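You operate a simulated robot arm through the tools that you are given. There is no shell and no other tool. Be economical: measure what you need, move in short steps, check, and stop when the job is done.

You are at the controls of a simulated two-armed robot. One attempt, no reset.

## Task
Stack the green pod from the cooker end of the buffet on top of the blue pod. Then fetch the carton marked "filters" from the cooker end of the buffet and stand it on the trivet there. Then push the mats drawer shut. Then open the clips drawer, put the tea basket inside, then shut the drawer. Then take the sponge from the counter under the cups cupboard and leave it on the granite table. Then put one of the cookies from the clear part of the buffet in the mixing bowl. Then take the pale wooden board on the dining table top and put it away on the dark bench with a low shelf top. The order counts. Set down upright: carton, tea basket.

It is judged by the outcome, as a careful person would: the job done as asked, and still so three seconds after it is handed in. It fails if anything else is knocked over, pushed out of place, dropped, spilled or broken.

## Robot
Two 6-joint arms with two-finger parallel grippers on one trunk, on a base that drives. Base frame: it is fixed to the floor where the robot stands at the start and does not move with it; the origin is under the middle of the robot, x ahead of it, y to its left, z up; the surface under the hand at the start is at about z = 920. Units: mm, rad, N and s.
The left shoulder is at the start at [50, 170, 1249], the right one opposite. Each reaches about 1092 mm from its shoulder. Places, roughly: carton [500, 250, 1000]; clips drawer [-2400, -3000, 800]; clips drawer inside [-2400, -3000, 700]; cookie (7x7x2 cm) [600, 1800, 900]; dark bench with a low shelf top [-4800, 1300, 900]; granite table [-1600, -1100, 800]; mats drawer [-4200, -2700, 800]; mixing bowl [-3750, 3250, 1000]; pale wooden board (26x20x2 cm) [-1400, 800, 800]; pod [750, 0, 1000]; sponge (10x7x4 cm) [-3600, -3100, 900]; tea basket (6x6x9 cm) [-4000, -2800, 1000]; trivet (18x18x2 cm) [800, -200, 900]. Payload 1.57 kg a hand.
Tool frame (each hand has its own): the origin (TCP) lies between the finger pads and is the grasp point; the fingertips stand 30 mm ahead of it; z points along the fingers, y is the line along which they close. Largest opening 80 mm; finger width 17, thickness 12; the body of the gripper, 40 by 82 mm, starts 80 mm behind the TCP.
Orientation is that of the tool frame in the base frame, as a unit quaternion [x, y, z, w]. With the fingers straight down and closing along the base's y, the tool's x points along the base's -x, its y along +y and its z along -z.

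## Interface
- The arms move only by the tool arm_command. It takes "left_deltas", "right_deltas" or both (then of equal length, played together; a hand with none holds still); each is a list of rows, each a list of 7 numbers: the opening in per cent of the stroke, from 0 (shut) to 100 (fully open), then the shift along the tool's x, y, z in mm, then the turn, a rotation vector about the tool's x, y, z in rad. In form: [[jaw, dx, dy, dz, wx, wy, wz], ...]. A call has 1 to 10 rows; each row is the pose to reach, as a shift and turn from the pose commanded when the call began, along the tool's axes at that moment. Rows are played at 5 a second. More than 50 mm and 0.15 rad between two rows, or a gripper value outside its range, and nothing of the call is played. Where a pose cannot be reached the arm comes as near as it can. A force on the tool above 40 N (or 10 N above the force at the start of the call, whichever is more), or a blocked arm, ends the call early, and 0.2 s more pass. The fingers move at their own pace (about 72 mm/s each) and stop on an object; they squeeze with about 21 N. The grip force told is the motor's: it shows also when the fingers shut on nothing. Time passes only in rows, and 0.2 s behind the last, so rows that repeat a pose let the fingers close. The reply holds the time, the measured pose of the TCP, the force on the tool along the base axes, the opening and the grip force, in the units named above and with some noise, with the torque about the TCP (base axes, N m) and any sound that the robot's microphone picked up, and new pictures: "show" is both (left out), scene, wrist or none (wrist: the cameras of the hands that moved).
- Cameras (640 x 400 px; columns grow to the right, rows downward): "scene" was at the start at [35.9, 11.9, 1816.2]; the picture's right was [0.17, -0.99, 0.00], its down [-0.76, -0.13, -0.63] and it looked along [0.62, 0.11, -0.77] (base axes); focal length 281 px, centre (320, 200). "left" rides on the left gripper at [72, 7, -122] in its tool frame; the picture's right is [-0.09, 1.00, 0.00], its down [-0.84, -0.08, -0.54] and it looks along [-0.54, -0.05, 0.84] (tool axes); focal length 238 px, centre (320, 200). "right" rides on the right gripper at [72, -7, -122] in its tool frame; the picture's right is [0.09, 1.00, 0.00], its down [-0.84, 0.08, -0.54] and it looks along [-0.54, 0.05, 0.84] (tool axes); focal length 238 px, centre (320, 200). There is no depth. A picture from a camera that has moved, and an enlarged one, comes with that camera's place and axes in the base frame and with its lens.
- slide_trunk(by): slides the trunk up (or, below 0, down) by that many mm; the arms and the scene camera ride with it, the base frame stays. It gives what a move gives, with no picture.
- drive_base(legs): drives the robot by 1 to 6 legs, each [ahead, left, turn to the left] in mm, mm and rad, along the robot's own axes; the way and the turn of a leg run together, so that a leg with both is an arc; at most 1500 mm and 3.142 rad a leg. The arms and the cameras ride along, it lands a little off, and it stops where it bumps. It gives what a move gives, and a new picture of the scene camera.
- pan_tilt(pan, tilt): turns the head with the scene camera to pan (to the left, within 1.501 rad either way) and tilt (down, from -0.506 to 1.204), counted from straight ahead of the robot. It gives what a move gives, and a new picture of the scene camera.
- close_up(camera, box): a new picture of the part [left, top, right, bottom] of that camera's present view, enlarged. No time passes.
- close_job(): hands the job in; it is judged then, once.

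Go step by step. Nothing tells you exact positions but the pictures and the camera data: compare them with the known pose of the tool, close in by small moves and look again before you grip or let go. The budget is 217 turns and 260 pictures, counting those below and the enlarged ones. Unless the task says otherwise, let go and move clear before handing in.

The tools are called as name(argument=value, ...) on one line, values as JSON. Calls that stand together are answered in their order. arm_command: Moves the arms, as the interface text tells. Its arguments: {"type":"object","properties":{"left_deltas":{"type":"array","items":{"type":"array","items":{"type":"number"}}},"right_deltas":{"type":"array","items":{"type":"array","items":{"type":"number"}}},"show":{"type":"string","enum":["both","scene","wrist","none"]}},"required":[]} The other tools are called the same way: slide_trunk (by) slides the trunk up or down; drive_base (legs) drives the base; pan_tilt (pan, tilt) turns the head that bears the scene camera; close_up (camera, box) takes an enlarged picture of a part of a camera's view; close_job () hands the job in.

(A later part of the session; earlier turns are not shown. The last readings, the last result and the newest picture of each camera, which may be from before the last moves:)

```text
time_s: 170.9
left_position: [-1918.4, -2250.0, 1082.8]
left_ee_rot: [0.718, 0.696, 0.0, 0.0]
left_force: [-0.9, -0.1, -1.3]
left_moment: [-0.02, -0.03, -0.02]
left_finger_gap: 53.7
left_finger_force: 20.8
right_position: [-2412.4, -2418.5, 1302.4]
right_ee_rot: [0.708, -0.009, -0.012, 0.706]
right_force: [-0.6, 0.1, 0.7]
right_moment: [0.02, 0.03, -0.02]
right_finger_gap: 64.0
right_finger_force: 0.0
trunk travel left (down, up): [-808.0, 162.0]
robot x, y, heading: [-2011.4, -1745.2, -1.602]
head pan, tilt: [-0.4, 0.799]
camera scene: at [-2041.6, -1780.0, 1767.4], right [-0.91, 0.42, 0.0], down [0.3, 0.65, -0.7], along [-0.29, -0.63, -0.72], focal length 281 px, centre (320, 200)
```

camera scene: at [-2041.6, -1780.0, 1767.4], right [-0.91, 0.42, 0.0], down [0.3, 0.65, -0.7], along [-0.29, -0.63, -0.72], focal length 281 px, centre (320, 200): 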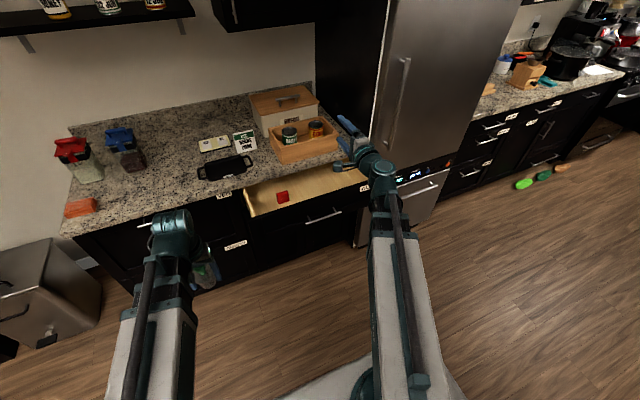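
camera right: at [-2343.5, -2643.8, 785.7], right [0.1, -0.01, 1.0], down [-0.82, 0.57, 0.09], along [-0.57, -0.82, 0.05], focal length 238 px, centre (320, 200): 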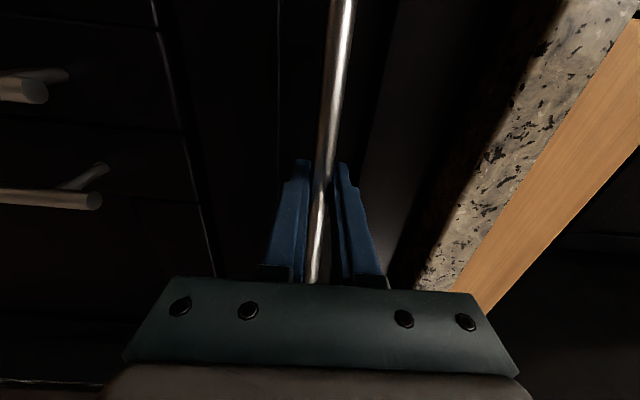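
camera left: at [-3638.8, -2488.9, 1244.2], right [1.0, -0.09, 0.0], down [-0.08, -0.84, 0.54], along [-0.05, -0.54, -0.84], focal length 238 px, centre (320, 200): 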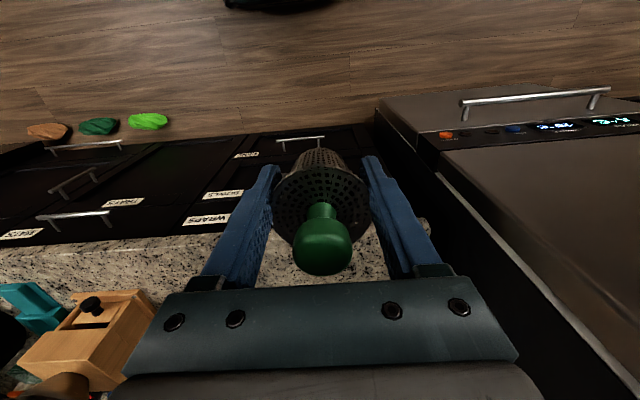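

The base bumped lightly behind, so I stay off there. I move forward and strafe right so the left hand comes in front of the open drawer.

drive_base(legs=[[130, 0, 0.03], [0, -640, 0]])

pan_tilt(pan=0.15, tilt=0.9)

```text
time_s: 175.4
left_position: [-2551.0, -2374.5, 1083.2]
left_ee_rot: [0.71, 0.704, 0.0, 0.001]
left_force: [0.0, -0.1, -1.0]
left_moment: [0.01, -0.03, -0.04]
left_finger_gap: 53.9
left_finger_force: 20.5
right_position: [-3041.1, -2556.6, 1301.5]
right_ee_rot: [0.708, -0.001, -0.003, 0.707]
right_force: [0.0, -0.6, 0.4]
right_moment: [-0.01, 0.01, -0.01]
right_finger_gap: 64.1
right_finger_force: 0.1
trunk travel left (down, up): [-808.0, 162.0]
robot x, y, heading: [-2651.8, -1872.0, -1.58]
head pan, tilt: [-0.4, 0.799]
camera scene: at [-2684.8, -1909.7, 1767.3], right [-0.92, 0.4, 0.0], down [0.29, 0.66, -0.7], along [-0.28, -0.64, -0.72], focal length 281 px, centre (320, 200)
```

scene: 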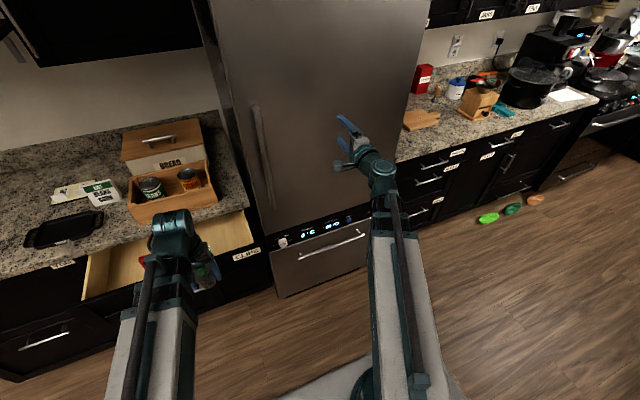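

```text
time_s: 176.4
left_position: [-2550.4, -2375.3, 1083.9]
left_ee_rot: [0.711, 0.704, 0.0, 0.0]
left_force: [0.5, 0.8, -1.6]
left_moment: [0.0, 0.0, -0.02]
left_finger_gap: 53.7
left_finger_force: 21.3
right_position: [-3040.1, -2557.0, 1301.8]
right_ee_rot: [0.708, 0.0, -0.004, 0.706]
right_force: [0.6, -0.7, -0.5]
right_moment: [0.0, 0.03, -0.04]
right_finger_gap: 64.0
right_finger_force: 0.0
trunk travel left (down, up): [-808.0, 162.0]
robot x, y, heading: [-2651.9, -1869.4, -1.582]
head pan, tilt: [0.15, 0.901]
camera scene: at [-2641.3, -1910.4, 1759.4], right [-0.99, -0.14, 0.0], down [-0.11, 0.78, -0.62], along [0.09, -0.62, -0.78], focal length 281 px, centre (320, 200)
```

scene: 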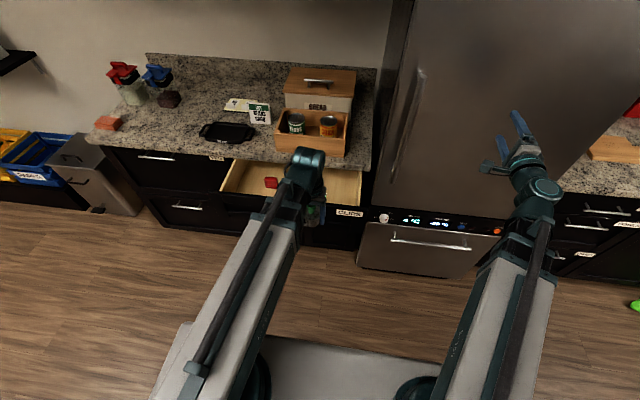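

Drawer interior spans x≈-2125..-2705; red clip near [-2270,-2780]. I bring the basket over a free spot at [-2450, -2690].

arm_command(left_deltas=[[50, -38, 14, 0, 0, 0, 0], [50, -78, 28, 0, 0, 0, 0], [50, -118, 42, 0, 0, 0, 0], [50, -158, 56, 0, 0, 0, 0], [50, -198, 70, 0, 0, 0, 0], [50, -238, 84, 0, 0, 0, 0], [50, -278, 96, 0, 0, 0, 0], [50, -313, 103, 0, 0, 0, 0], [50, -313, 103, 0, 0, 0, 0]])

```text
time_s: 178.4
left_position: [-2449.7, -2689.3, 1083.3]
left_ee_rot: [0.71, 0.704, -0.001, 0.0]
left_force: [0.3, 1.1, -0.1]
left_moment: [0.01, -0.02, -0.01]
left_finger_gap: 53.5
left_finger_force: 21.0
right_position: [-3040.3, -2556.3, 1302.0]
right_ee_rot: [0.709, -0.001, -0.004, 0.706]
right_force: [0.7, 0.0, -0.7]
right_moment: [-0.01, 0.02, -0.02]
right_finger_gap: 63.8
right_finger_force: 0.0
trunk travel left (down, up): [-808.0, 162.0]
robot x, y, heading: [-2654.7, -1875.8, -1.577]
head pan, tilt: [0.15, 0.901]
camera scene: at [-2641.4, -1910.1, 1759.4], right [-0.99, -0.14, 0.0], down [-0.11, 0.78, -0.62], along [0.09, -0.62, -0.78], focal length 281 px, centre (320, 200)
camera left: at [-2440.7, -2615.7, 1204.3], right [0.99, -0.1, 0.0], down [-0.09, -0.84, 0.54], along [-0.05, -0.54, -0.84], focal length 238 px, centre (320, 200)
```

scene: 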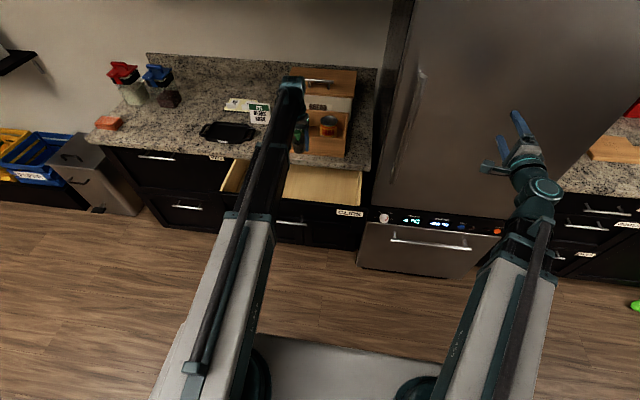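
left: 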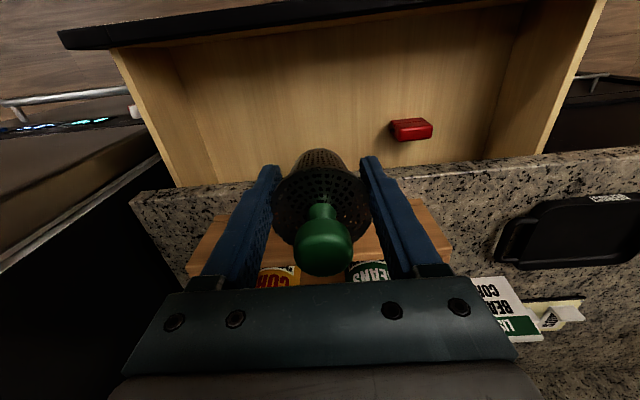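

Drawer floor estimated z≈735. I lower the basket to just above it.

slide_trunk(by=-200)

slide_trunk(by=-82)

close_up(camera="left", box=[0, 0, 640, 400])

close_up(camera="scene", box=[200, 60, 440, 210])

```text
time_s: 180.5
left_position: [-2450.2, -2688.8, 883.2]
left_ee_rot: [0.71, 0.704, 0.0, 0.0]
left_force: [0.2, 0.1, -0.4]
left_moment: [0.01, 0.0, 0.01]
left_finger_gap: 53.6
left_finger_force: 20.4
right_position: [-3040.0, -2557.2, 1101.8]
right_ee_rot: [0.708, 0.0, -0.003, 0.706]
right_force: [-0.4, -0.4, 0.6]
right_moment: [0.0, 0.03, 0.0]
right_finger_gap: 63.9
right_finger_force: 0.1
trunk travel left (down, up): [-608.0, 362.0]
robot x, y, heading: [-2653.5, -1876.1, -1.58]
head pan, tilt: [0.15, 0.901]
```

```text
time_s: 181.7
left_position: [-2448.9, -2687.6, 801.3]
left_ee_rot: [0.711, 0.704, 0.0, 0.0]
left_force: [0.1, 0.0, -0.3]
left_moment: [0.0, -0.01, -0.01]
left_finger_gap: 54.0
left_finger_force: 20.3
right_position: [-3040.9, -2557.2, 1020.8]
right_ee_rot: [0.708, 0.0, -0.003, 0.706]
right_force: [0.6, -0.2, -1.2]
right_moment: [0.02, 0.01, -0.03]
right_finger_gap: 63.9
right_finger_force: 0.1
trunk travel left (down, up): [-526.0, 444.0]
robot x, y, heading: [-2653.0, -1872.7, -1.581]
head pan, tilt: [0.15, 0.901]
```

```text
1.00 times, centred on (320, 200) of left (not enlarged: the box is as wide or as high as the picture)
camera zoom: at [-2440.8, -2615.7, 922.2], right [0.99, -0.1, 0.0], down [-0.09, -0.84, 0.54], along [-0.05, -0.54, -0.84], focal length 238 px, centre (320, 200)
```

zoom: 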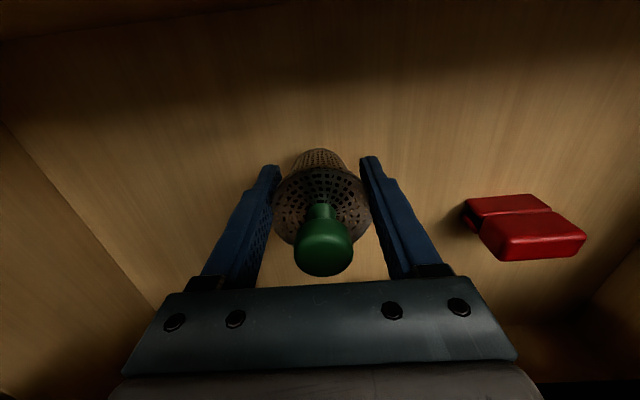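

```text
2.67 times, centred on (320, 135) of scene
camera zoom: at [-2641.3, -1910.3, 1477.4], right [-0.99, -0.14, 0.0], down [-0.11, 0.78, -0.62], along [0.09, -0.61, -0.78], focal length 748 px, centre (320, 373)
```

zoom: 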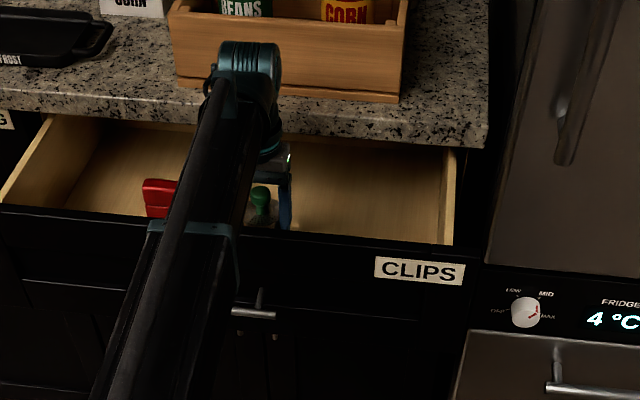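

slide_trunk(by=-14)

slide_trunk(by=-5)

slide_trunk(by=-4)

```text
time_s: 182.3
left_position: [-2450.5, -2688.8, 786.4]
left_ee_rot: [0.71, 0.704, -0.001, 0.0]
left_force: [-0.7, 0.4, -0.5]
left_moment: [-0.01, 0.0, -0.01]
left_finger_gap: 53.7
left_finger_force: 20.4
right_position: [-3040.0, -2556.4, 1005.6]
right_ee_rot: [0.708, 0.0, -0.004, 0.706]
right_force: [-0.4, 0.4, 0.1]
right_moment: [0.05, 0.0, 0.01]
right_finger_gap: 63.9
right_finger_force: 0.1
trunk travel left (down, up): [-512.0, 458.0]
robot x, y, heading: [-2650.3, -1877.2, -1.576]
head pan, tilt: [0.15, 0.901]
```

```text
time_s: 182.9
left_position: [-2450.5, -2688.0, 782.7]
left_ee_rot: [0.71, 0.704, 0.0, 0.0]
left_force: [0.2, -0.7, -1.0]
left_moment: [0.03, 0.0, 0.0]
left_finger_gap: 53.3
left_finger_force: 21.0
right_position: [-3039.3, -2558.1, 1000.6]
right_ee_rot: [0.709, 0.0, -0.004, 0.705]
right_force: [0.8, -0.8, -0.5]
right_moment: [-0.03, 0.02, -0.01]
right_finger_gap: 64.1
right_finger_force: 0.2
trunk travel left (down, up): [-507.0, 463.0]
robot x, y, heading: [-2652.5, -1871.7, -1.577]
head pan, tilt: [0.15, 0.901]
```

```text
time_s: 183.4
left_position: [-2449.2, -2688.0, 779.5]
left_ee_rot: [0.709, 0.705, 0.0, 0.0]
left_force: [-1.1, 0.1, -1.0]
left_moment: [0.02, 0.01, 0.01]
left_finger_gap: 53.7
left_finger_force: 20.8
right_position: [-3039.4, -2556.7, 996.1]
right_ee_rot: [0.709, 0.0, -0.004, 0.705]
right_force: [-0.3, 0.3, 0.8]
right_moment: [-0.04, 0.01, 0.02]
right_finger_gap: 63.9
right_finger_force: 0.0
trunk travel left (down, up): [-503.0, 467.0]
robot x, y, heading: [-2651.8, -1878.4, -1.58]
head pan, tilt: [0.15, 0.901]
```

slide_trunk(by=-4)

slide_trunk(by=-4)

slide_trunk(by=-4)

close_up(camera="left", box=[160, 60, 480, 260])

```text
time_s: 183.9
left_position: [-2450.4, -2687.8, 774.3]
left_ee_rot: [0.71, 0.704, 0.0, 0.0]
left_force: [-4.8, -0.9, 10.7]
left_moment: [-0.09, 0.14, -0.01]
left_finger_gap: 54.0
left_finger_force: 20.9
right_position: [-3040.5, -2557.4, 995.3]
right_ee_rot: [0.708, -0.001, -0.003, 0.706]
right_force: [-0.3, -0.1, 0.3]
right_moment: [-0.01, 0.01, -0.02]
right_finger_gap: 64.3
right_finger_force: 0.1
trunk travel left (down, up): [-499.0, 471.0]
robot x, y, heading: [-2650.8, -1876.3, -1.58]
head pan, tilt: [0.15, 0.901]
```

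```text
time_s: 184.5
left_position: [-2450.8, -2687.6, 771.1]
left_ee_rot: [0.709, 0.705, -0.001, 0.0]
left_force: [-4.5, 0.1, 11.5]
left_moment: [-0.11, 0.04, -0.04]
left_finger_gap: 53.7
left_finger_force: 20.9
right_position: [-3041.4, -2555.4, 989.0]
right_ee_rot: [0.708, 0.0, -0.003, 0.706]
right_force: [0.3, 0.1, 0.3]
right_moment: [0.01, 0.0, 0.0]
right_finger_gap: 63.9
right_finger_force: 0.0
trunk travel left (down, up): [-495.0, 475.0]
robot x, y, heading: [-2654.3, -1875.0, -1.58]
head pan, tilt: [0.15, 0.901]
```

```text
time_s: 185.0
left_position: [-2450.4, -2687.4, 766.7]
left_ee_rot: [0.71, 0.704, 0.001, 0.0]
left_force: [-2.8, -0.4, 9.4]
left_moment: [-0.06, -0.13, -0.03]
left_finger_gap: 53.8
left_finger_force: 20.7
right_position: [-3039.5, -2556.1, 985.7]
right_ee_rot: [0.709, -0.001, -0.003, 0.706]
right_force: [0.4, -0.2, 0.7]
right_moment: [0.0, -0.02, 0.04]
right_finger_gap: 63.9
right_finger_force: 0.1
trunk travel left (down, up): [-491.0, 479.0]
robot x, y, heading: [-2647.3, -1877.4, -1.582]
head pan, tilt: [0.15, 0.901]
```

```text
2.00 times, centred on (320, 160) of left
camera zoom: at [-2441.0, -2615.1, 887.8], right [0.99, -0.1, 0.0], down [-0.09, -0.84, 0.54], along [-0.05, -0.54, -0.84], focal length 477 px, centre (320, 280)
```

zoom: 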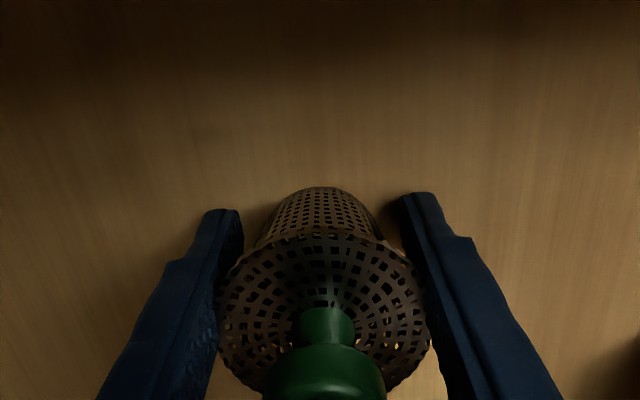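

Basket is on the drawer floor. I release and rise.

arm_command(left_deltas=[[75, 0, 0, 0, 0, 0, 0], [95, 0, 0, 0, 0, 0, 0], [95, 0, 0, 0, 0, 0, 0]], show="none")

slide_trunk(by=60)

close_up(camera="left", box=[0, 0, 640, 400])

slide_trunk(by=240)

```text
time_s: 185.8
left_position: [-2450.5, -2688.1, 766.6]
left_ee_rot: [0.71, 0.704, 0.0, 0.0]
left_force: [-0.4, 0.4, -0.8]
left_moment: [0.02, -0.02, -0.01]
left_finger_gap: 76.2
left_finger_force: 0.2
right_position: [-3040.5, -2557.0, 985.2]
right_ee_rot: [0.709, 0.0, -0.003, 0.705]
right_force: [-0.3, 0.6, 0.2]
right_moment: [-0.03, 0.05, -0.03]
right_finger_gap: 64.4
right_finger_force: 0.0
trunk travel left (down, up): [-491.0, 479.0]
robot x, y, heading: [-2657.2, -1873.1, -1.583]
head pan, tilt: [0.15, 0.901]
```

```text
time_s: 186.8
left_position: [-2449.3, -2687.9, 826.3]
left_ee_rot: [0.71, 0.704, 0.0, 0.0]
left_force: [-0.9, -0.9, -0.6]
left_moment: [-0.01, 0.0, 0.03]
left_finger_gap: 76.1
left_finger_force: 0.0
right_position: [-3040.8, -2556.8, 1045.2]
right_ee_rot: [0.708, -0.001, -0.004, 0.706]
right_force: [0.0, -0.4, 0.5]
right_moment: [0.03, 0.01, 0.01]
right_finger_gap: 64.0
right_finger_force: 0.0
trunk travel left (down, up): [-551.0, 419.0]
robot x, y, heading: [-2652.5, -1874.2, -1.579]
head pan, tilt: [0.15, 0.901]
```

```text
1.00 times, centred on (320, 200) of left (not enlarged: the box is as wide or as high as the picture)
camera zoom: at [-2440.8, -2615.9, 947.0], right [0.99, -0.1, 0.0], down [-0.09, -0.84, 0.54], along [-0.05, -0.54, -0.84], focal length 238 px, centre (320, 200)
```

zoom: 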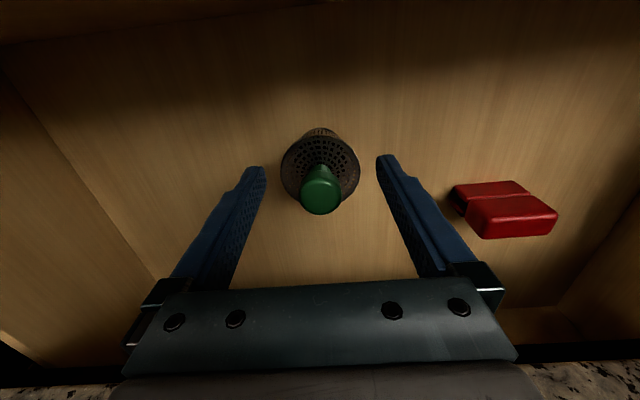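

```text
time_s: 189.3
left_position: [-2450.7, -2687.5, 1067.1]
left_ee_rot: [0.71, 0.704, 0.0, 0.0]
left_force: [-0.2, 0.1, 0.0]
left_moment: [0.03, 0.05, -0.02]
left_finger_gap: 75.9
left_finger_force: 0.0
right_position: [-3041.0, -2556.5, 1285.4]
right_ee_rot: [0.709, 0.0, -0.004, 0.705]
right_force: [-0.4, 0.2, 0.7]
right_moment: [0.01, 0.01, 0.0]
right_finger_gap: 64.0
right_finger_force: 0.2
trunk travel left (down, up): [-791.0, 179.0]
robot x, y, heading: [-2652.4, -1873.9, -1.582]
head pan, tilt: [0.15, 0.901]
```

Basket stands upright in the drawer. I retract both hands.

arm_command(left_deltas=[[50, 40, 0, 0, 0, 0, 0], [50, 80, 0, 0, 0, 0, 0], [50, 120, 0, 0, 0, 0, 0], [50, 160, 0, 0, 0, 0, 0], [0, 200, 0, 0, 0, 0, 0], [0, 240, 0, 0, 0, 0, 0], [0, 280, 0, 0, 0, 0, 0], [0, 310, 0, 0, 0, 0, 0]], right_deltas=[[0, 0, 0, -15, 0, 0, 0], [0, 0, 0, -30, 0, 0, 0], [0, 0, 0, -45, 0, 0, 0], [0, 0, 0, -60, 0, 0, 0], [0, 0, 0, -75, 0, 0, 0], [0, 0, 0, -90, 0, 0, 0], [0, 0, 0, -100, 0, 0, 0], [0, 0, 0, -100, 0, 0, 0]], show="none")

drive_base(legs=[[0, 620, 0]])

pan_tilt(pan=-0.4, tilt=0.8)

```text
time_s: 191.1
left_position: [-2448.1, -2378.6, 1067.4]
left_ee_rot: [0.71, 0.704, 0.001, 0.0]
left_force: [0.6, -0.2, 0.9]
left_moment: [-0.03, -0.02, 0.0]
left_finger_gap: 0.1
left_finger_force: 20.9
right_position: [-3053.3, -2480.0, 1285.7]
right_ee_rot: [0.708, 0.0, -0.004, 0.706]
right_force: [0.5, 0.1, -0.3]
right_moment: [-0.02, 0.01, -0.01]
right_finger_gap: 0.0
right_finger_force: 21.0
right hand out of reach, approached as far as the arm can: row 5, 6, 7, 8
trunk travel left (down, up): [-791.0, 179.0]
robot x, y, heading: [-2654.1, -1874.3, -1.578]
head pan, tilt: [0.15, 0.901]
```

```text
time_s: 194.7
left_position: [-1819.0, -2392.3, 1066.4]
left_ee_rot: [0.716, 0.699, 0.0, 0.0]
left_force: [-0.4, 0.1, -0.4]
left_moment: [0.02, -0.02, 0.0]
left_finger_gap: 0.0
left_finger_force: 21.2
right_position: [-2424.3, -2485.7, 1285.0]
right_ee_rot: [0.708, -0.005, -0.008, 0.706]
right_force: [-0.7, 0.5, -0.1]
right_moment: [0.01, -0.02, -0.03]
right_finger_gap: 0.0
right_finger_force: 21.2
trunk travel left (down, up): [-791.0, 179.0]
robot x, y, heading: [-2016.8, -1882.5, -1.588]
head pan, tilt: [0.15, 0.901]
camera scene: at [-2006.1, -1920.3, 1742.4], right [-0.99, -0.13, 0.0], down [-0.1, 0.78, -0.62], along [0.08, -0.62, -0.78], focal length 281 px, centre (320, 200)
```

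scene: 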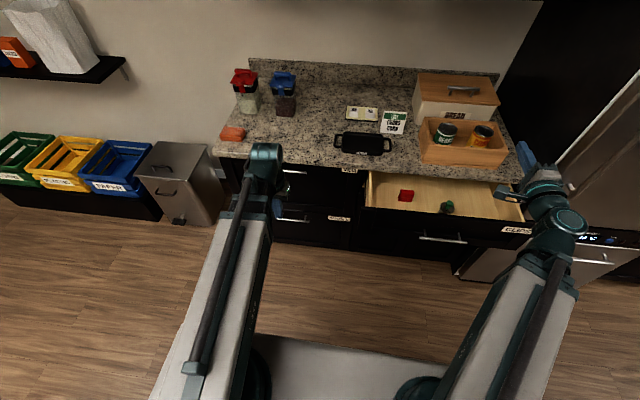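

```text
time_s: 195.6
left_position: [-1820.1, -2391.8, 1066.1]
left_ee_rot: [0.714, 0.7, 0.0, 0.001]
left_force: [0.0, 0.0, 0.1]
left_moment: [0.0, -0.01, 0.03]
left_finger_gap: 0.0
left_finger_force: 20.9
right_position: [-2425.6, -2485.7, 1286.3]
right_ee_rot: [0.708, -0.005, -0.007, 0.706]
right_force: [0.8, 0.7, 0.4]
right_moment: [-0.01, 0.01, 0.03]
right_finger_gap: 0.0
right_finger_force: 20.4
trunk travel left (down, up): [-791.0, 179.0]
robot x, y, heading: [-2020.6, -1885.9, -1.593]
head pan, tilt: [-0.4, 0.799]
camera scene: at [-2049.4, -1919.0, 1750.3], right [-0.91, 0.41, 0.0], down [0.29, 0.65, -0.7], along [-0.28, -0.64, -0.72], focal length 281 px, centre (320, 200)
```

scene: 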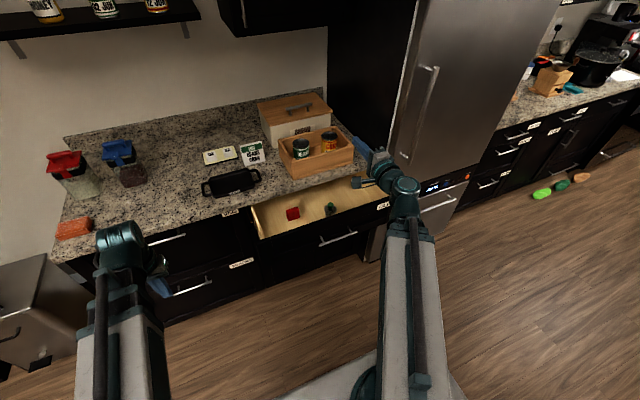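

I lower the fist to z≈838, above the handle.

slide_trunk(by=-400)

slide_trunk(by=-48)

close_up(camera="scene", box=[220, 0, 440, 138])

pan_tilt(pan=-0.4, tilt=0.5)

```text
time_s: 199.4
left_position: [-1819.5, -2391.8, 665.6]
left_ee_rot: [0.715, 0.699, 0.0, 0.0]
left_force: [0.0, -0.2, 0.1]
left_moment: [-0.03, 0.01, 0.0]
left_finger_gap: 0.0
left_finger_force: 21.2
right_position: [-2425.5, -2484.6, 885.8]
right_ee_rot: [0.708, -0.004, -0.008, 0.706]
right_force: [-0.1, -0.2, -0.1]
right_moment: [-0.01, -0.01, 0.02]
right_finger_gap: 0.0
right_finger_force: 20.8
trunk travel left (down, up): [-391.0, 579.0]
robot x, y, heading: [-2018.5, -1881.7, -1.591]
head pan, tilt: [-0.4, 0.799]
```

```text
time_s: 200.3
left_position: [-1819.4, -2392.2, 618.0]
left_ee_rot: [0.715, 0.699, 0.0, 0.0]
left_force: [-0.3, 0.0, 0.3]
left_moment: [-0.04, -0.02, 0.04]
left_finger_gap: 0.0
left_finger_force: 20.7
right_position: [-2426.2, -2484.2, 837.5]
right_ee_rot: [0.709, -0.004, -0.007, 0.705]
right_force: [0.4, 0.0, 0.0]
right_moment: [-0.03, -0.03, 0.02]
right_finger_gap: 0.0
right_finger_force: 21.2
trunk travel left (down, up): [-343.0, 627.0]
robot x, y, heading: [-2014.9, -1881.1, -1.591]
head pan, tilt: [-0.4, 0.799]
```

```text
2.90 times, centred on (330, 69) of scene
camera zoom: at [-2049.5, -1918.9, 1302.3], right [-0.91, 0.41, 0.0], down [0.29, 0.65, -0.7], along [-0.29, -0.64, -0.72], focal length 814 px, centre (291, 580)
```

zoom: 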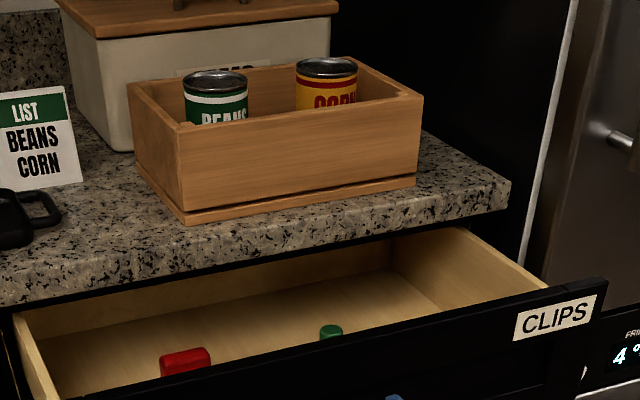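

```text
time_s: 201.2
left_position: [-1820.0, -2392.9, 617.3]
left_ee_rot: [0.715, 0.699, 0.0, 0.0]
left_force: [0.7, -0.3, 0.2]
left_moment: [0.02, 0.03, 0.0]
left_finger_gap: 0.0
left_finger_force: 21.0
right_position: [-2425.1, -2484.8, 836.9]
right_ee_rot: [0.709, -0.004, -0.008, 0.705]
right_force: [0.0, 0.2, 0.1]
right_moment: [0.02, 0.02, -0.01]
right_finger_gap: 0.2
right_finger_force: 21.2
trunk travel left (down, up): [-343.0, 627.0]
robot x, y, heading: [-2017.5, -1887.2, -1.596]
head pan, tilt: [-0.4, 0.499]
camera scene: at [-2053.7, -1928.4, 1328.2], right [-0.91, 0.41, 0.0], down [0.2, 0.44, -0.88], along [-0.36, -0.8, -0.48], focal length 281 px, centre (320, 200)
```

scene: 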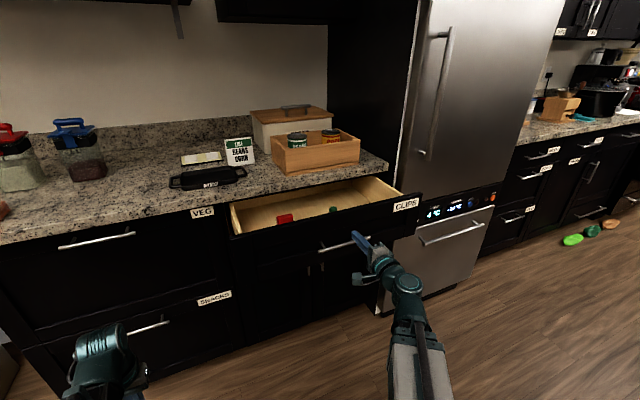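

I push slowly so the basket stays upright.

arm_command(right_deltas=[[0, 0, 0, 20, 0, 0, 0], [0, 0, 0, 40, 0, 0, 0], [0, 0, 0, 50, 0, 0, 0], [0, 0, 0, 56, 0, 0, 0], [0, 0, 0, 62, 0, 0, 0], [0, 0, 0, 70, 0, 0, 0], [0, 0, 0, 80, 0, 0, 0], [0, 0, 0, 92, 0, 0, 0], [0, 0, 0, 104, 0, 0, 0], [0, 0, 0, 116, 0, 0, 0]], show="none")

arm_command(right_deltas=[[0, 0, 0, 8, 0, 0, 0], [0, 0, 0, 20, 0, 0, 0], [0, 0, 0, 33, 0, 0, 0], [0, 0, 0, 46, 0, 0, 0], [0, 0, 0, 59, 0, 0, 0], [0, 0, 0, 72, 0, 0, 0], [0, 0, 0, 85, 0, 0, 0], [0, 0, 0, 98, 0, 0, 0], [0, 0, 0, 110, 0, 0, 0], [0, 0, 0, 120, 0, 0, 0]], show="scene")

```text
time_s: 203.3
left_position: [-1821.0, -2393.4, 617.8]
left_ee_rot: [0.715, 0.699, 0.0, 0.0]
left_force: [0.4, 0.0, -0.5]
left_moment: [-0.03, 0.0, -0.01]
left_finger_gap: 0.1
left_finger_force: 20.9
right_position: [-2427.2, -2602.6, 837.4]
right_ee_rot: [0.708, -0.004, -0.008, 0.706]
right_force: [0.3, -0.3, 0.1]
right_moment: [-0.03, 0.02, -0.02]
right_finger_gap: 0.2
right_finger_force: 20.7
trunk travel left (down, up): [-343.0, 627.0]
robot x, y, heading: [-2021.0, -1885.8, -1.594]
head pan, tilt: [-0.4, 0.499]
```

```text
time_s: 205.6
left_position: [-1820.0, -2392.7, 618.5]
left_ee_rot: [0.715, 0.699, 0.0, 0.0]
left_force: [-0.3, 0.0, 0.7]
left_moment: [0.01, 0.01, -0.02]
left_finger_gap: 0.2
left_finger_force: 21.2
right_position: [-2429.0, -2722.0, 837.2]
right_ee_rot: [0.709, -0.005, -0.009, 0.705]
right_force: [-1.2, 0.5, 0.7]
right_moment: [0.0, 0.03, -0.02]
right_finger_gap: 0.1
right_finger_force: 20.4
trunk travel left (down, up): [-343.0, 627.0]
robot x, y, heading: [-2016.9, -1884.2, -1.59]
head pan, tilt: [-0.4, 0.499]
camera scene: at [-2053.7, -1928.4, 1328.3], right [-0.91, 0.41, 0.0], down [0.2, 0.44, -0.88], along [-0.36, -0.8, -0.48], focal length 281 px, centre (320, 200)
```

scene: 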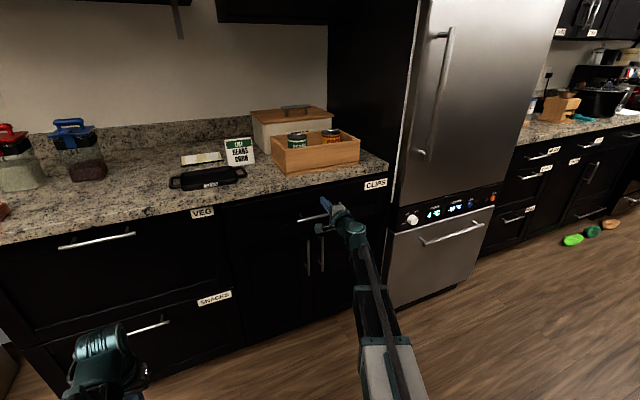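

arm_command(right_deltas=[[0, 0, 0, 8, 0, 0, 0], [0, 0, 0, 17, 0, 0, 0], [0, 0, 0, 26, 0, 0, 0], [0, 0, 0, 35, 0, 0, 0], [0, 0, 0, 43, 0, 0, 0], [0, 0, 0, 49, 0, 0, 0], [0, 0, 0, 55, 0, 0, 0], [0, 0, 0, 61, 0, 0, 0], [0, 0, 0, 67, 0, 0, 0]], show="scene")

close_up(camera="scene", box=[200, 140, 420, 277])

```text
time_s: 207.3
left_position: [-1820.6, -2391.6, 618.8]
left_ee_rot: [0.715, 0.699, -0.001, 0.0]
left_force: [0.4, -0.9, 0.0]
left_moment: [0.0, 0.01, -0.02]
left_finger_gap: 0.0
left_finger_force: 20.8
right_position: [-2430.8, -2775.4, 838.1]
right_ee_rot: [0.709, -0.004, -0.009, 0.705]
right_force: [-1.0, 4.0, -0.4]
right_moment: [0.0, -0.02, 0.02]
right_finger_gap: 0.0
right_finger_force: 20.9
trunk travel left (down, up): [-343.0, 627.0]
robot x, y, heading: [-2021.6, -1881.2, -1.594]
head pan, tilt: [-0.4, 0.499]
stopped in row 8 (right hand): the force on the tool passed its limit at 47 N (the readings are from after the stop); the commanded pose is now the measured one
camera scene: at [-2053.7, -1927.5, 1328.4], right [-0.91, 0.41, 0.0], down [0.2, 0.44, -0.88], along [-0.36, -0.8, -0.48], focal length 281 px, centre (320, 200)
```

scene: 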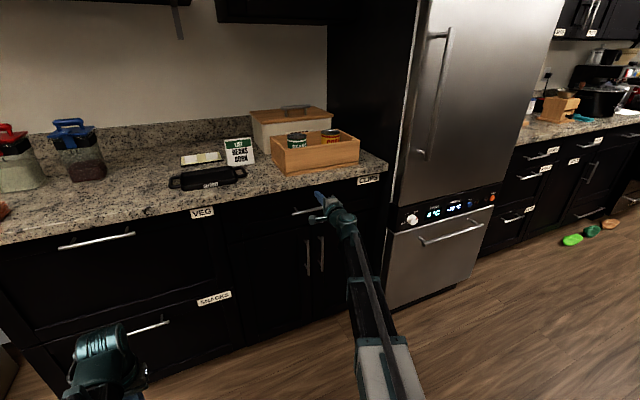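

```text
2.91 times, centred on (310, 208) of scene
camera zoom: at [-2053.7, -1927.5, 1328.4], right [-0.91, 0.41, 0.0], down [0.2, 0.44, -0.88], along [-0.36, -0.8, -0.48], focal length 817 px, centre (349, 175)
```

zoom: 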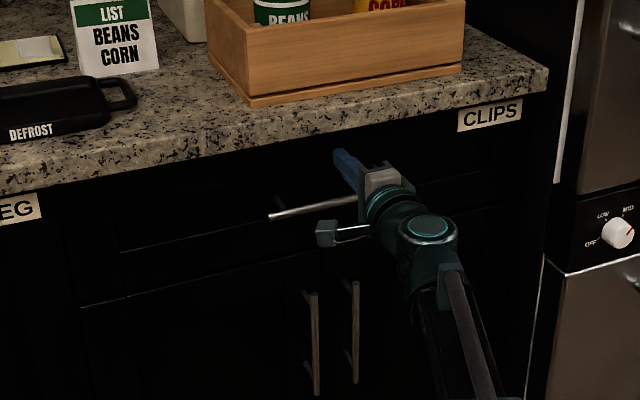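

The clips drawer is shut flush (same depth as mats). Now I retract, raise, and return the right hand to fingers-down for the sponge.

arm_command(right_deltas=[[0, 0, 0, -45, 0, 0, 0], [0, 0, 0, -90, 0, 0, 0], [0, 0, 0, -135, 0, 0, 0], [0, 0, 0, -180, 0, 0, 0], [0, 0, 0, -225, 0, 0, 0]], show="none")

slide_trunk(by=400)

slide_trunk(by=110)

arm_command(right_deltas=[[0, 0, 0, 0, 0, 0, -0.147], [0, 0, 0, 0, 0, 0, -0.294], [0, 0, 0, 0, 0, 0, -0.441], [0, 0, 0, 0, 0, 0, -0.588], [0, 0, 0, 0, 0, 0, -0.735], [0, 0, 0, 0, 0, 0, -0.882], [0, 0, 0, 0, 0, 0, -1.029], [0, 0, 0, 0, 0, 0, -1.176], [0, 0, 0, 0, 0, 0, -1.323], [0, 0, 0, 0, 0, 0, -1.47]], show="none")

arm_command(right_deltas=[[0, 0, 0, 0, 0, 0, -0.1], [0, 0, 0, 0, 0, 0, -0.1]], show="none")

arm_command(right_deltas=[[0, 32.7, 0, -2.5, 0, 0.15, 0], [0, 64.7, 0, -9.8, 0, 0.3, 0], [0, 95.3, 0, -21.8, 0, 0.45, 0], [0, 123.7, 0, -38.2, 0, 0.6, 0], [0, 149.3, 0, -58.8, 0, 0.75, 0], [0, 171.5, 0, -82.9, 0, 0.9, 0], [0, 190, 0, -110, 0, 1.05, 0], [0, 204, 0, -139.6, 0, 1.2, 0], [0, 213.6, 0, -171, 0, 1.35, 0], [0, 218.5, 0, -203.5, 0, 1.5, 0]], show="none")

arm_command(right_deltas=[[100, 0, 0, 0, 0, 0.071, 0], [100, 0, 0, 0, 0, 0.071, 0]], show="none")

```text
time_s: 208.5
left_position: [-1820.0, -2391.9, 617.5]
left_ee_rot: [0.714, 0.7, 0.0, 0.0]
left_force: [0.0, 0.4, 0.9]
left_moment: [0.01, -0.01, -0.01]
left_finger_gap: 0.0
left_finger_force: 20.6
right_position: [-2425.7, -2546.9, 837.5]
right_ee_rot: [0.709, -0.003, -0.007, 0.705]
right_force: [0.1, 0.4, 0.5]
right_moment: [-0.02, 0.0, -0.01]
right_finger_gap: 0.0
right_finger_force: 21.1
trunk travel left (down, up): [-343.0, 627.0]
robot x, y, heading: [-2017.8, -1882.5, -1.592]
head pan, tilt: [-0.4, 0.499]
```

```text
time_s: 212.4
left_position: [-1819.4, -2391.5, 1019.2]
left_ee_rot: [0.715, 0.699, 0.0, 0.0]
left_force: [-0.5, 0.2, -0.2]
left_moment: [0.01, 0.0, 0.05]
left_finger_gap: 0.0
left_finger_force: 20.8
right_position: [-2427.4, -2547.8, 1237.2]
right_ee_rot: [0.708, -0.003, -0.008, 0.706]
right_force: [-0.5, 1.0, 0.0]
right_moment: [0.0, -0.01, 0.04]
right_finger_gap: 0.0
right_finger_force: 20.9
trunk travel left (down, up): [-743.0, 227.0]
robot x, y, heading: [-2020.1, -1883.4, -1.601]
head pan, tilt: [-0.4, 0.499]
```

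```text
time_s: 213.8
left_position: [-1820.8, -2391.6, 1128.3]
left_ee_rot: [0.715, 0.699, 0.0, 0.0]
left_force: [0.2, 0.1, -0.8]
left_moment: [-0.01, 0.02, -0.02]
left_finger_gap: 0.0
left_finger_force: 21.6
right_position: [-2427.5, -2549.1, 1347.5]
right_ee_rot: [0.709, -0.003, -0.008, 0.705]
right_force: [0.4, 0.9, -0.4]
right_moment: [0.03, 0.01, 0.02]
right_finger_gap: 0.1
right_finger_force: 21.0
trunk travel left (down, up): [-853.0, 117.0]
robot x, y, heading: [-2017.8, -1885.5, -1.593]
head pan, tilt: [-0.4, 0.499]
```

```text
time_s: 216.0
left_position: [-1819.3, -2391.5, 1128.5]
left_ee_rot: [0.715, 0.699, 0.0, 0.0]
left_force: [0.6, -0.1, 0.0]
left_moment: [-0.01, 0.01, 0.01]
left_finger_gap: 0.0
left_finger_force: 21.3
right_position: [-2427.3, -2548.7, 1347.2]
right_ee_rot: [0.528, 0.474, -0.479, 0.517]
right_force: [-0.3, 0.8, 0.1]
right_moment: [-0.01, -0.01, -0.02]
right_finger_gap: 0.0
right_finger_force: 21.6
trunk travel left (down, up): [-853.0, 117.0]
robot x, y, heading: [-2015.2, -1883.0, -1.598]
head pan, tilt: [-0.4, 0.499]
```

```text
time_s: 216.6
left_position: [-1820.6, -2390.8, 1128.2]
left_ee_rot: [0.715, 0.699, 0.0, 0.0]
left_force: [-0.7, 0.2, 0.1]
left_moment: [-0.04, -0.02, 0.02]
left_finger_gap: 0.2
left_finger_force: 20.7
right_position: [-2428.0, -2548.7, 1347.7]
right_ee_rot: [-0.504, -0.499, 0.504, -0.492]
right_force: [0.5, -0.1, 0.5]
right_moment: [0.0, 0.02, 0.01]
right_finger_gap: 0.3
right_finger_force: 21.2
trunk travel left (down, up): [-853.0, 117.0]
robot x, y, heading: [-2018.4, -1886.3, -1.591]
head pan, tilt: [-0.4, 0.499]
```

```text
time_s: 218.8
left_position: [-1820.4, -2392.1, 1128.3]
left_ee_rot: [0.715, 0.699, 0.0, 0.001]
left_force: [-0.9, 0.9, -1.1]
left_moment: [-0.02, -0.01, 0.01]
left_finger_gap: 0.0
left_finger_force: 21.2
right_position: [-2424.5, -2343.4, 1128.2]
right_ee_rot: [0.712, 0.701, -0.025, 0.02]
right_force: [-0.3, 0.4, -0.5]
right_moment: [0.02, 0.03, 0.02]
right_finger_gap: 0.0
right_finger_force: 21.1
trunk travel left (down, up): [-853.0, 117.0]
robot x, y, heading: [-2018.2, -1882.4, -1.596]
head pan, tilt: [-0.4, 0.499]
```

```text
time_s: 219.4
left_position: [-1821.3, -2390.7, 1128.4]
left_ee_rot: [0.715, 0.699, -0.001, 0.0]
left_force: [-0.1, 0.0, -0.1]
left_moment: [-0.01, 0.01, 0.0]
left_finger_gap: 0.0
left_finger_force: 21.0
right_position: [-2424.2, -2344.1, 1129.3]
right_ee_rot: [0.714, 0.7, 0.0, -0.005]
right_force: [-0.2, -0.5, -1.0]
right_moment: [-0.01, 0.03, -0.02]
right_finger_gap: 79.7
right_finger_force: 0.7
trunk travel left (down, up): [-853.0, 117.0]
robot x, y, heading: [-2016.6, -1880.1, -1.594]
head pan, tilt: [-0.4, 0.499]
```

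Right hand is vertical again. I drive to the sponge area.

drive_base(legs=[[0, -1470, 0], [0, 0, 0.39], [280, -110, 0]])

pan_tilt(pan=-0.5, tilt=0.75)

```text
time_s: 229.5
left_position: [-3060.7, -2560.7, 1128.6]
left_ee_rot: [0.541, 0.841, 0.001, -0.001]
left_force: [0.3, -0.2, -0.4]
left_moment: [0.02, -0.02, 0.0]
left_finger_gap: 0.2
left_finger_force: 20.8
right_position: [-3624.9, -2782.3, 1127.3]
right_ee_rot: [0.539, 0.842, 0.0, -0.004]
right_force: [-0.8, -0.5, 0.1]
right_moment: [0.04, 0.04, -0.02]
right_finger_gap: 80.2
right_finger_force: 0.0
trunk travel left (down, up): [-853.0, 117.0]
robot x, y, heading: [-3459.5, -2188.3, -1.144]
head pan, tilt: [-0.4, 0.499]
camera scene: at [-3472.8, -2246.2, 1838.2], right [-1.0, -0.03, 0.0], down [-0.01, 0.48, -0.88], along [0.02, -0.88, -0.48], focal length 281 px, centre (320, 200)
```

scene: 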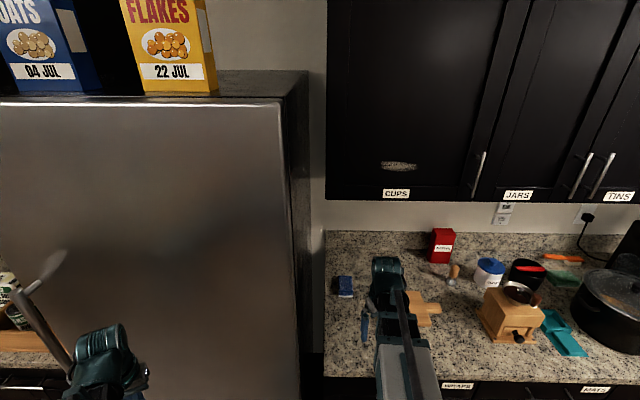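

```text
time_s: 230.3
left_position: [-3060.9, -2560.4, 1128.6]
left_ee_rot: [0.542, 0.84, 0.0, 0.001]
left_force: [0.1, -0.4, -0.2]
left_moment: [-0.03, -0.01, 0.0]
left_finger_gap: 0.3
left_finger_force: 20.9
right_position: [-3625.1, -2780.8, 1127.5]
right_ee_rot: [0.538, 0.843, -0.002, -0.004]
right_force: [-0.2, 0.1, -0.5]
right_moment: [-0.01, -0.02, 0.01]
right_finger_gap: 79.9
right_finger_force: 0.1
trunk travel left (down, up): [-853.0, 117.0]
robot x, y, heading: [-3460.1, -2190.6, -1.144]
head pan, tilt: [-0.499, 0.75]
camera scene: at [-3481.3, -2236.6, 1816.4], right [-1.0, 0.07, 0.0], down [0.05, 0.68, -0.73], along [-0.05, -0.73, -0.68], focal length 281 px, centre (320, 200)
```

scene: 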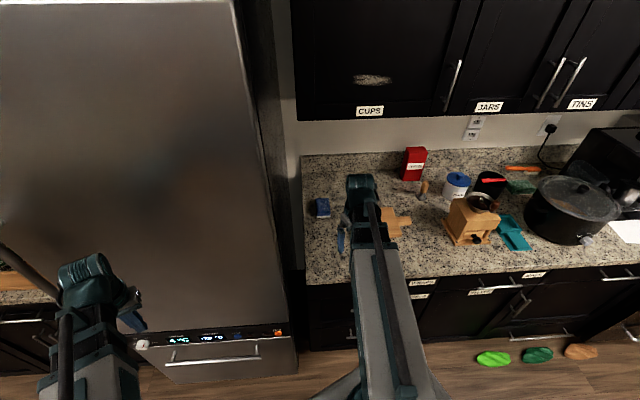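

close_up(camera="scene", box=[280, 150, 400, 225])

close_up(camera="right", box=[0, 0, 640, 400])

```text
5.33 times, centred on (340, 188) of scene
camera zoom: at [-3481.3, -2236.6, 1816.4], right [-1.0, 0.07, 0.0], down [0.05, 0.68, -0.73], along [-0.05, -0.73, -0.68], focal length 1497 px, centre (213, 267)
```

zoom: 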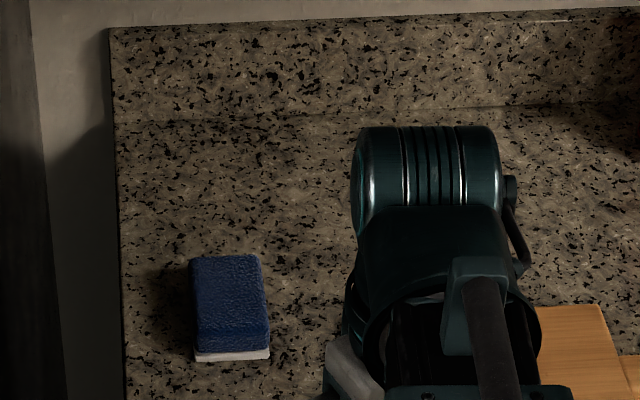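

```text
1.00 times, centred on (320, 200) of right (not enlarged: the box is as wide or as high as the picture)
camera zoom: at [-3661.2, -2717.8, 1249.7], right [0.87, 0.5, -0.01], down [0.43, -0.73, 0.54], along [0.26, -0.47, -0.84], focal length 238 px, centre (320, 200)
```

zoom: 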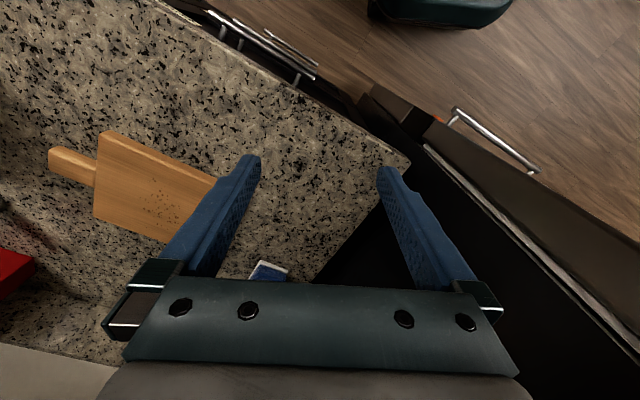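

Sponge: about 60×105 mm top, centred ≈[-3554, -3116], aligned to the walls. I lower a bit to stay under the cupboard and bring the hand over it.

slide_trunk(by=-110)

arm_command(right_deltas=[[100, -40, -9, 0, 0, 0, 0.06], [100, -80, -18, 0, 0, 0, 0.12], [100, -120, -27, 0, 0, 0, 0.18], [100, -160, -36, 0, 0, 0, 0.24], [100, -200, -45, 0, 0, 0, 0.3], [100, -240, -55, 0, 0, 0, 0.36], [100, -265, -60, 0, 0, 0, 0.427], [100, -280, -64, 0, 0, 0, 0.427], [100, -280, -64, 0, 0, 0, 0.427]])

```text
time_s: 231.7
left_position: [-3060.8, -2561.3, 1018.3]
left_ee_rot: [0.542, 0.84, 0.0, -0.001]
left_force: [0.0, 0.3, 1.1]
left_moment: [0.0, -0.02, 0.0]
left_finger_gap: 0.0
left_finger_force: 21.1
right_position: [-3627.0, -2780.6, 1017.9]
right_ee_rot: [0.538, 0.843, -0.001, -0.004]
right_force: [-0.5, 1.0, 0.3]
right_moment: [-0.01, 0.0, 0.01]
right_finger_gap: 80.0
right_finger_force: 0.1
trunk travel left (down, up): [-743.0, 227.0]
robot x, y, heading: [-3462.2, -2188.3, -1.149]
head pan, tilt: [-0.499, 0.75]
```

```text
time_s: 233.7
left_position: [-3061.5, -2560.5, 1019.0]
left_ee_rot: [0.541, 0.841, 0.0, 0.0]
left_force: [1.0, -0.6, 0.8]
left_moment: [-0.01, 0.01, -0.02]
left_finger_gap: 0.0
left_finger_force: 21.0
right_position: [-3567.1, -3060.1, 1018.6]
right_ee_rot: [0.705, 0.709, -0.002, -0.004]
right_force: [0.9, 0.0, -0.7]
right_moment: [0.0, -0.02, -0.02]
right_finger_gap: 80.0
right_finger_force: 0.1
right hand out of reach, approached as far as the arm can: row 4, 5
trunk travel left (down, up): [-743.0, 227.0]
robot x, y, heading: [-3460.7, -2186.9, -1.143]
head pan, tilt: [-0.499, 0.75]
camera scene: at [-3481.3, -2236.3, 1706.3], right [-1.0, 0.07, 0.0], down [0.05, 0.68, -0.73], along [-0.05, -0.73, -0.68], focal length 281 px, centre (320, 200)
camera right: at [-3573.2, -2987.7, 1139.6], right [1.0, 0.1, -0.01], down [0.09, -0.84, 0.54], along [0.05, -0.54, -0.84], focal length 238 px, centre (320, 200)
```

scene: 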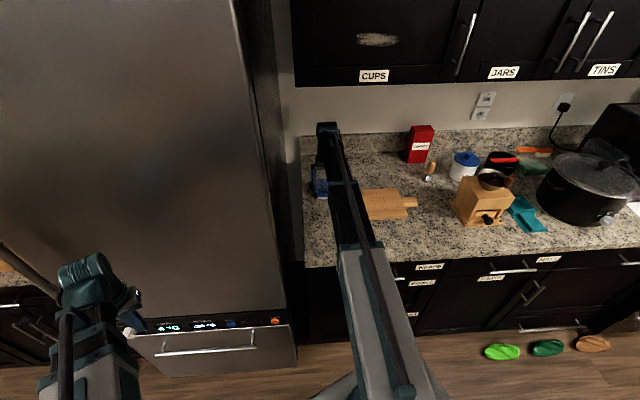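
right: 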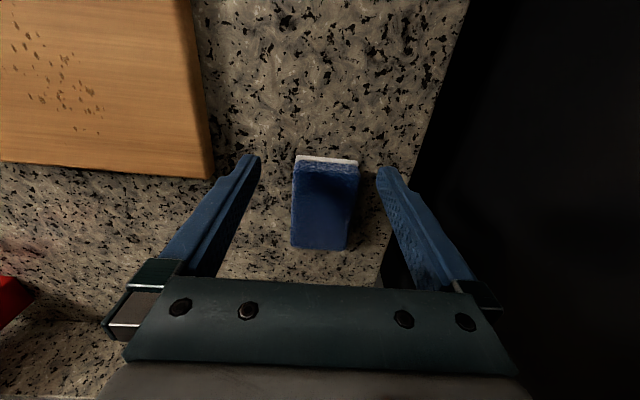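

Sponge centre ≈[-3557, -3115]. I centre over it and lower.

arm_command(right_deltas=[[100, -27, 5, 0, 0, 0, 0], [100, -54, 10, 0, 0, 0, 0], [100, -54, 10, 0, 0, 0, 0]], show="none")

slide_trunk(by=-35)

close_up(camera="right", box=[160, 60, 480, 260])

```text
time_s: 234.5
left_position: [-3060.5, -2560.5, 1019.3]
left_ee_rot: [0.542, 0.841, 0.0, 0.0]
left_force: [-0.4, 0.6, -0.3]
left_moment: [-0.04, -0.02, 0.04]
left_finger_gap: 0.1
left_finger_force: 20.7
right_position: [-3556.7, -3117.8, 1018.3]
right_ee_rot: [0.706, 0.709, -0.002, -0.004]
right_force: [-0.7, 0.4, -0.7]
right_moment: [-0.01, 0.01, 0.03]
right_finger_gap: 80.1
right_finger_force: 0.1
trunk travel left (down, up): [-743.0, 227.0]
robot x, y, heading: [-3456.0, -2187.7, -1.144]
head pan, tilt: [-0.499, 0.75]
```

```text
time_s: 235.3
left_position: [-3061.2, -2560.3, 984.7]
left_ee_rot: [0.542, 0.841, 0.0, 0.0]
left_force: [0.1, 0.0, 0.4]
left_moment: [0.0, 0.01, -0.01]
left_finger_gap: 0.0
left_finger_force: 21.0
right_position: [-3558.0, -3116.4, 983.3]
right_ee_rot: [0.705, 0.709, -0.003, -0.003]
right_force: [-0.2, 0.0, -0.4]
right_moment: [-0.03, 0.0, 0.0]
right_finger_gap: 80.2
right_finger_force: 0.0
trunk travel left (down, up): [-708.0, 262.0]
robot x, y, heading: [-3458.0, -2189.5, -1.145]
head pan, tilt: [-0.499, 0.75]
```

```text
2.00 times, centred on (320, 160) of right
camera zoom: at [-3563.8, -3044.0, 1104.6], right [1.0, 0.1, -0.01], down [0.09, -0.84, 0.54], along [0.05, -0.54, -0.84], focal length 477 px, centre (320, 280)
```

zoom: 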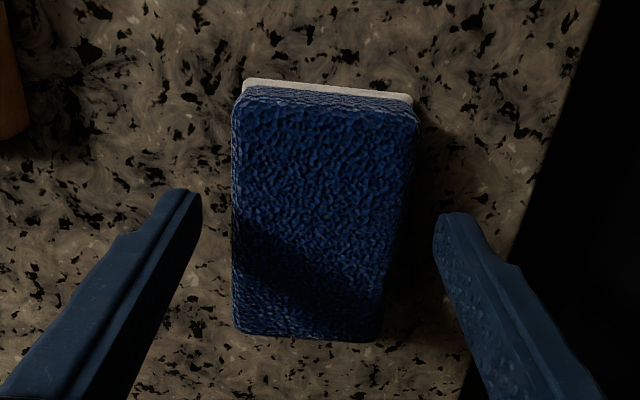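

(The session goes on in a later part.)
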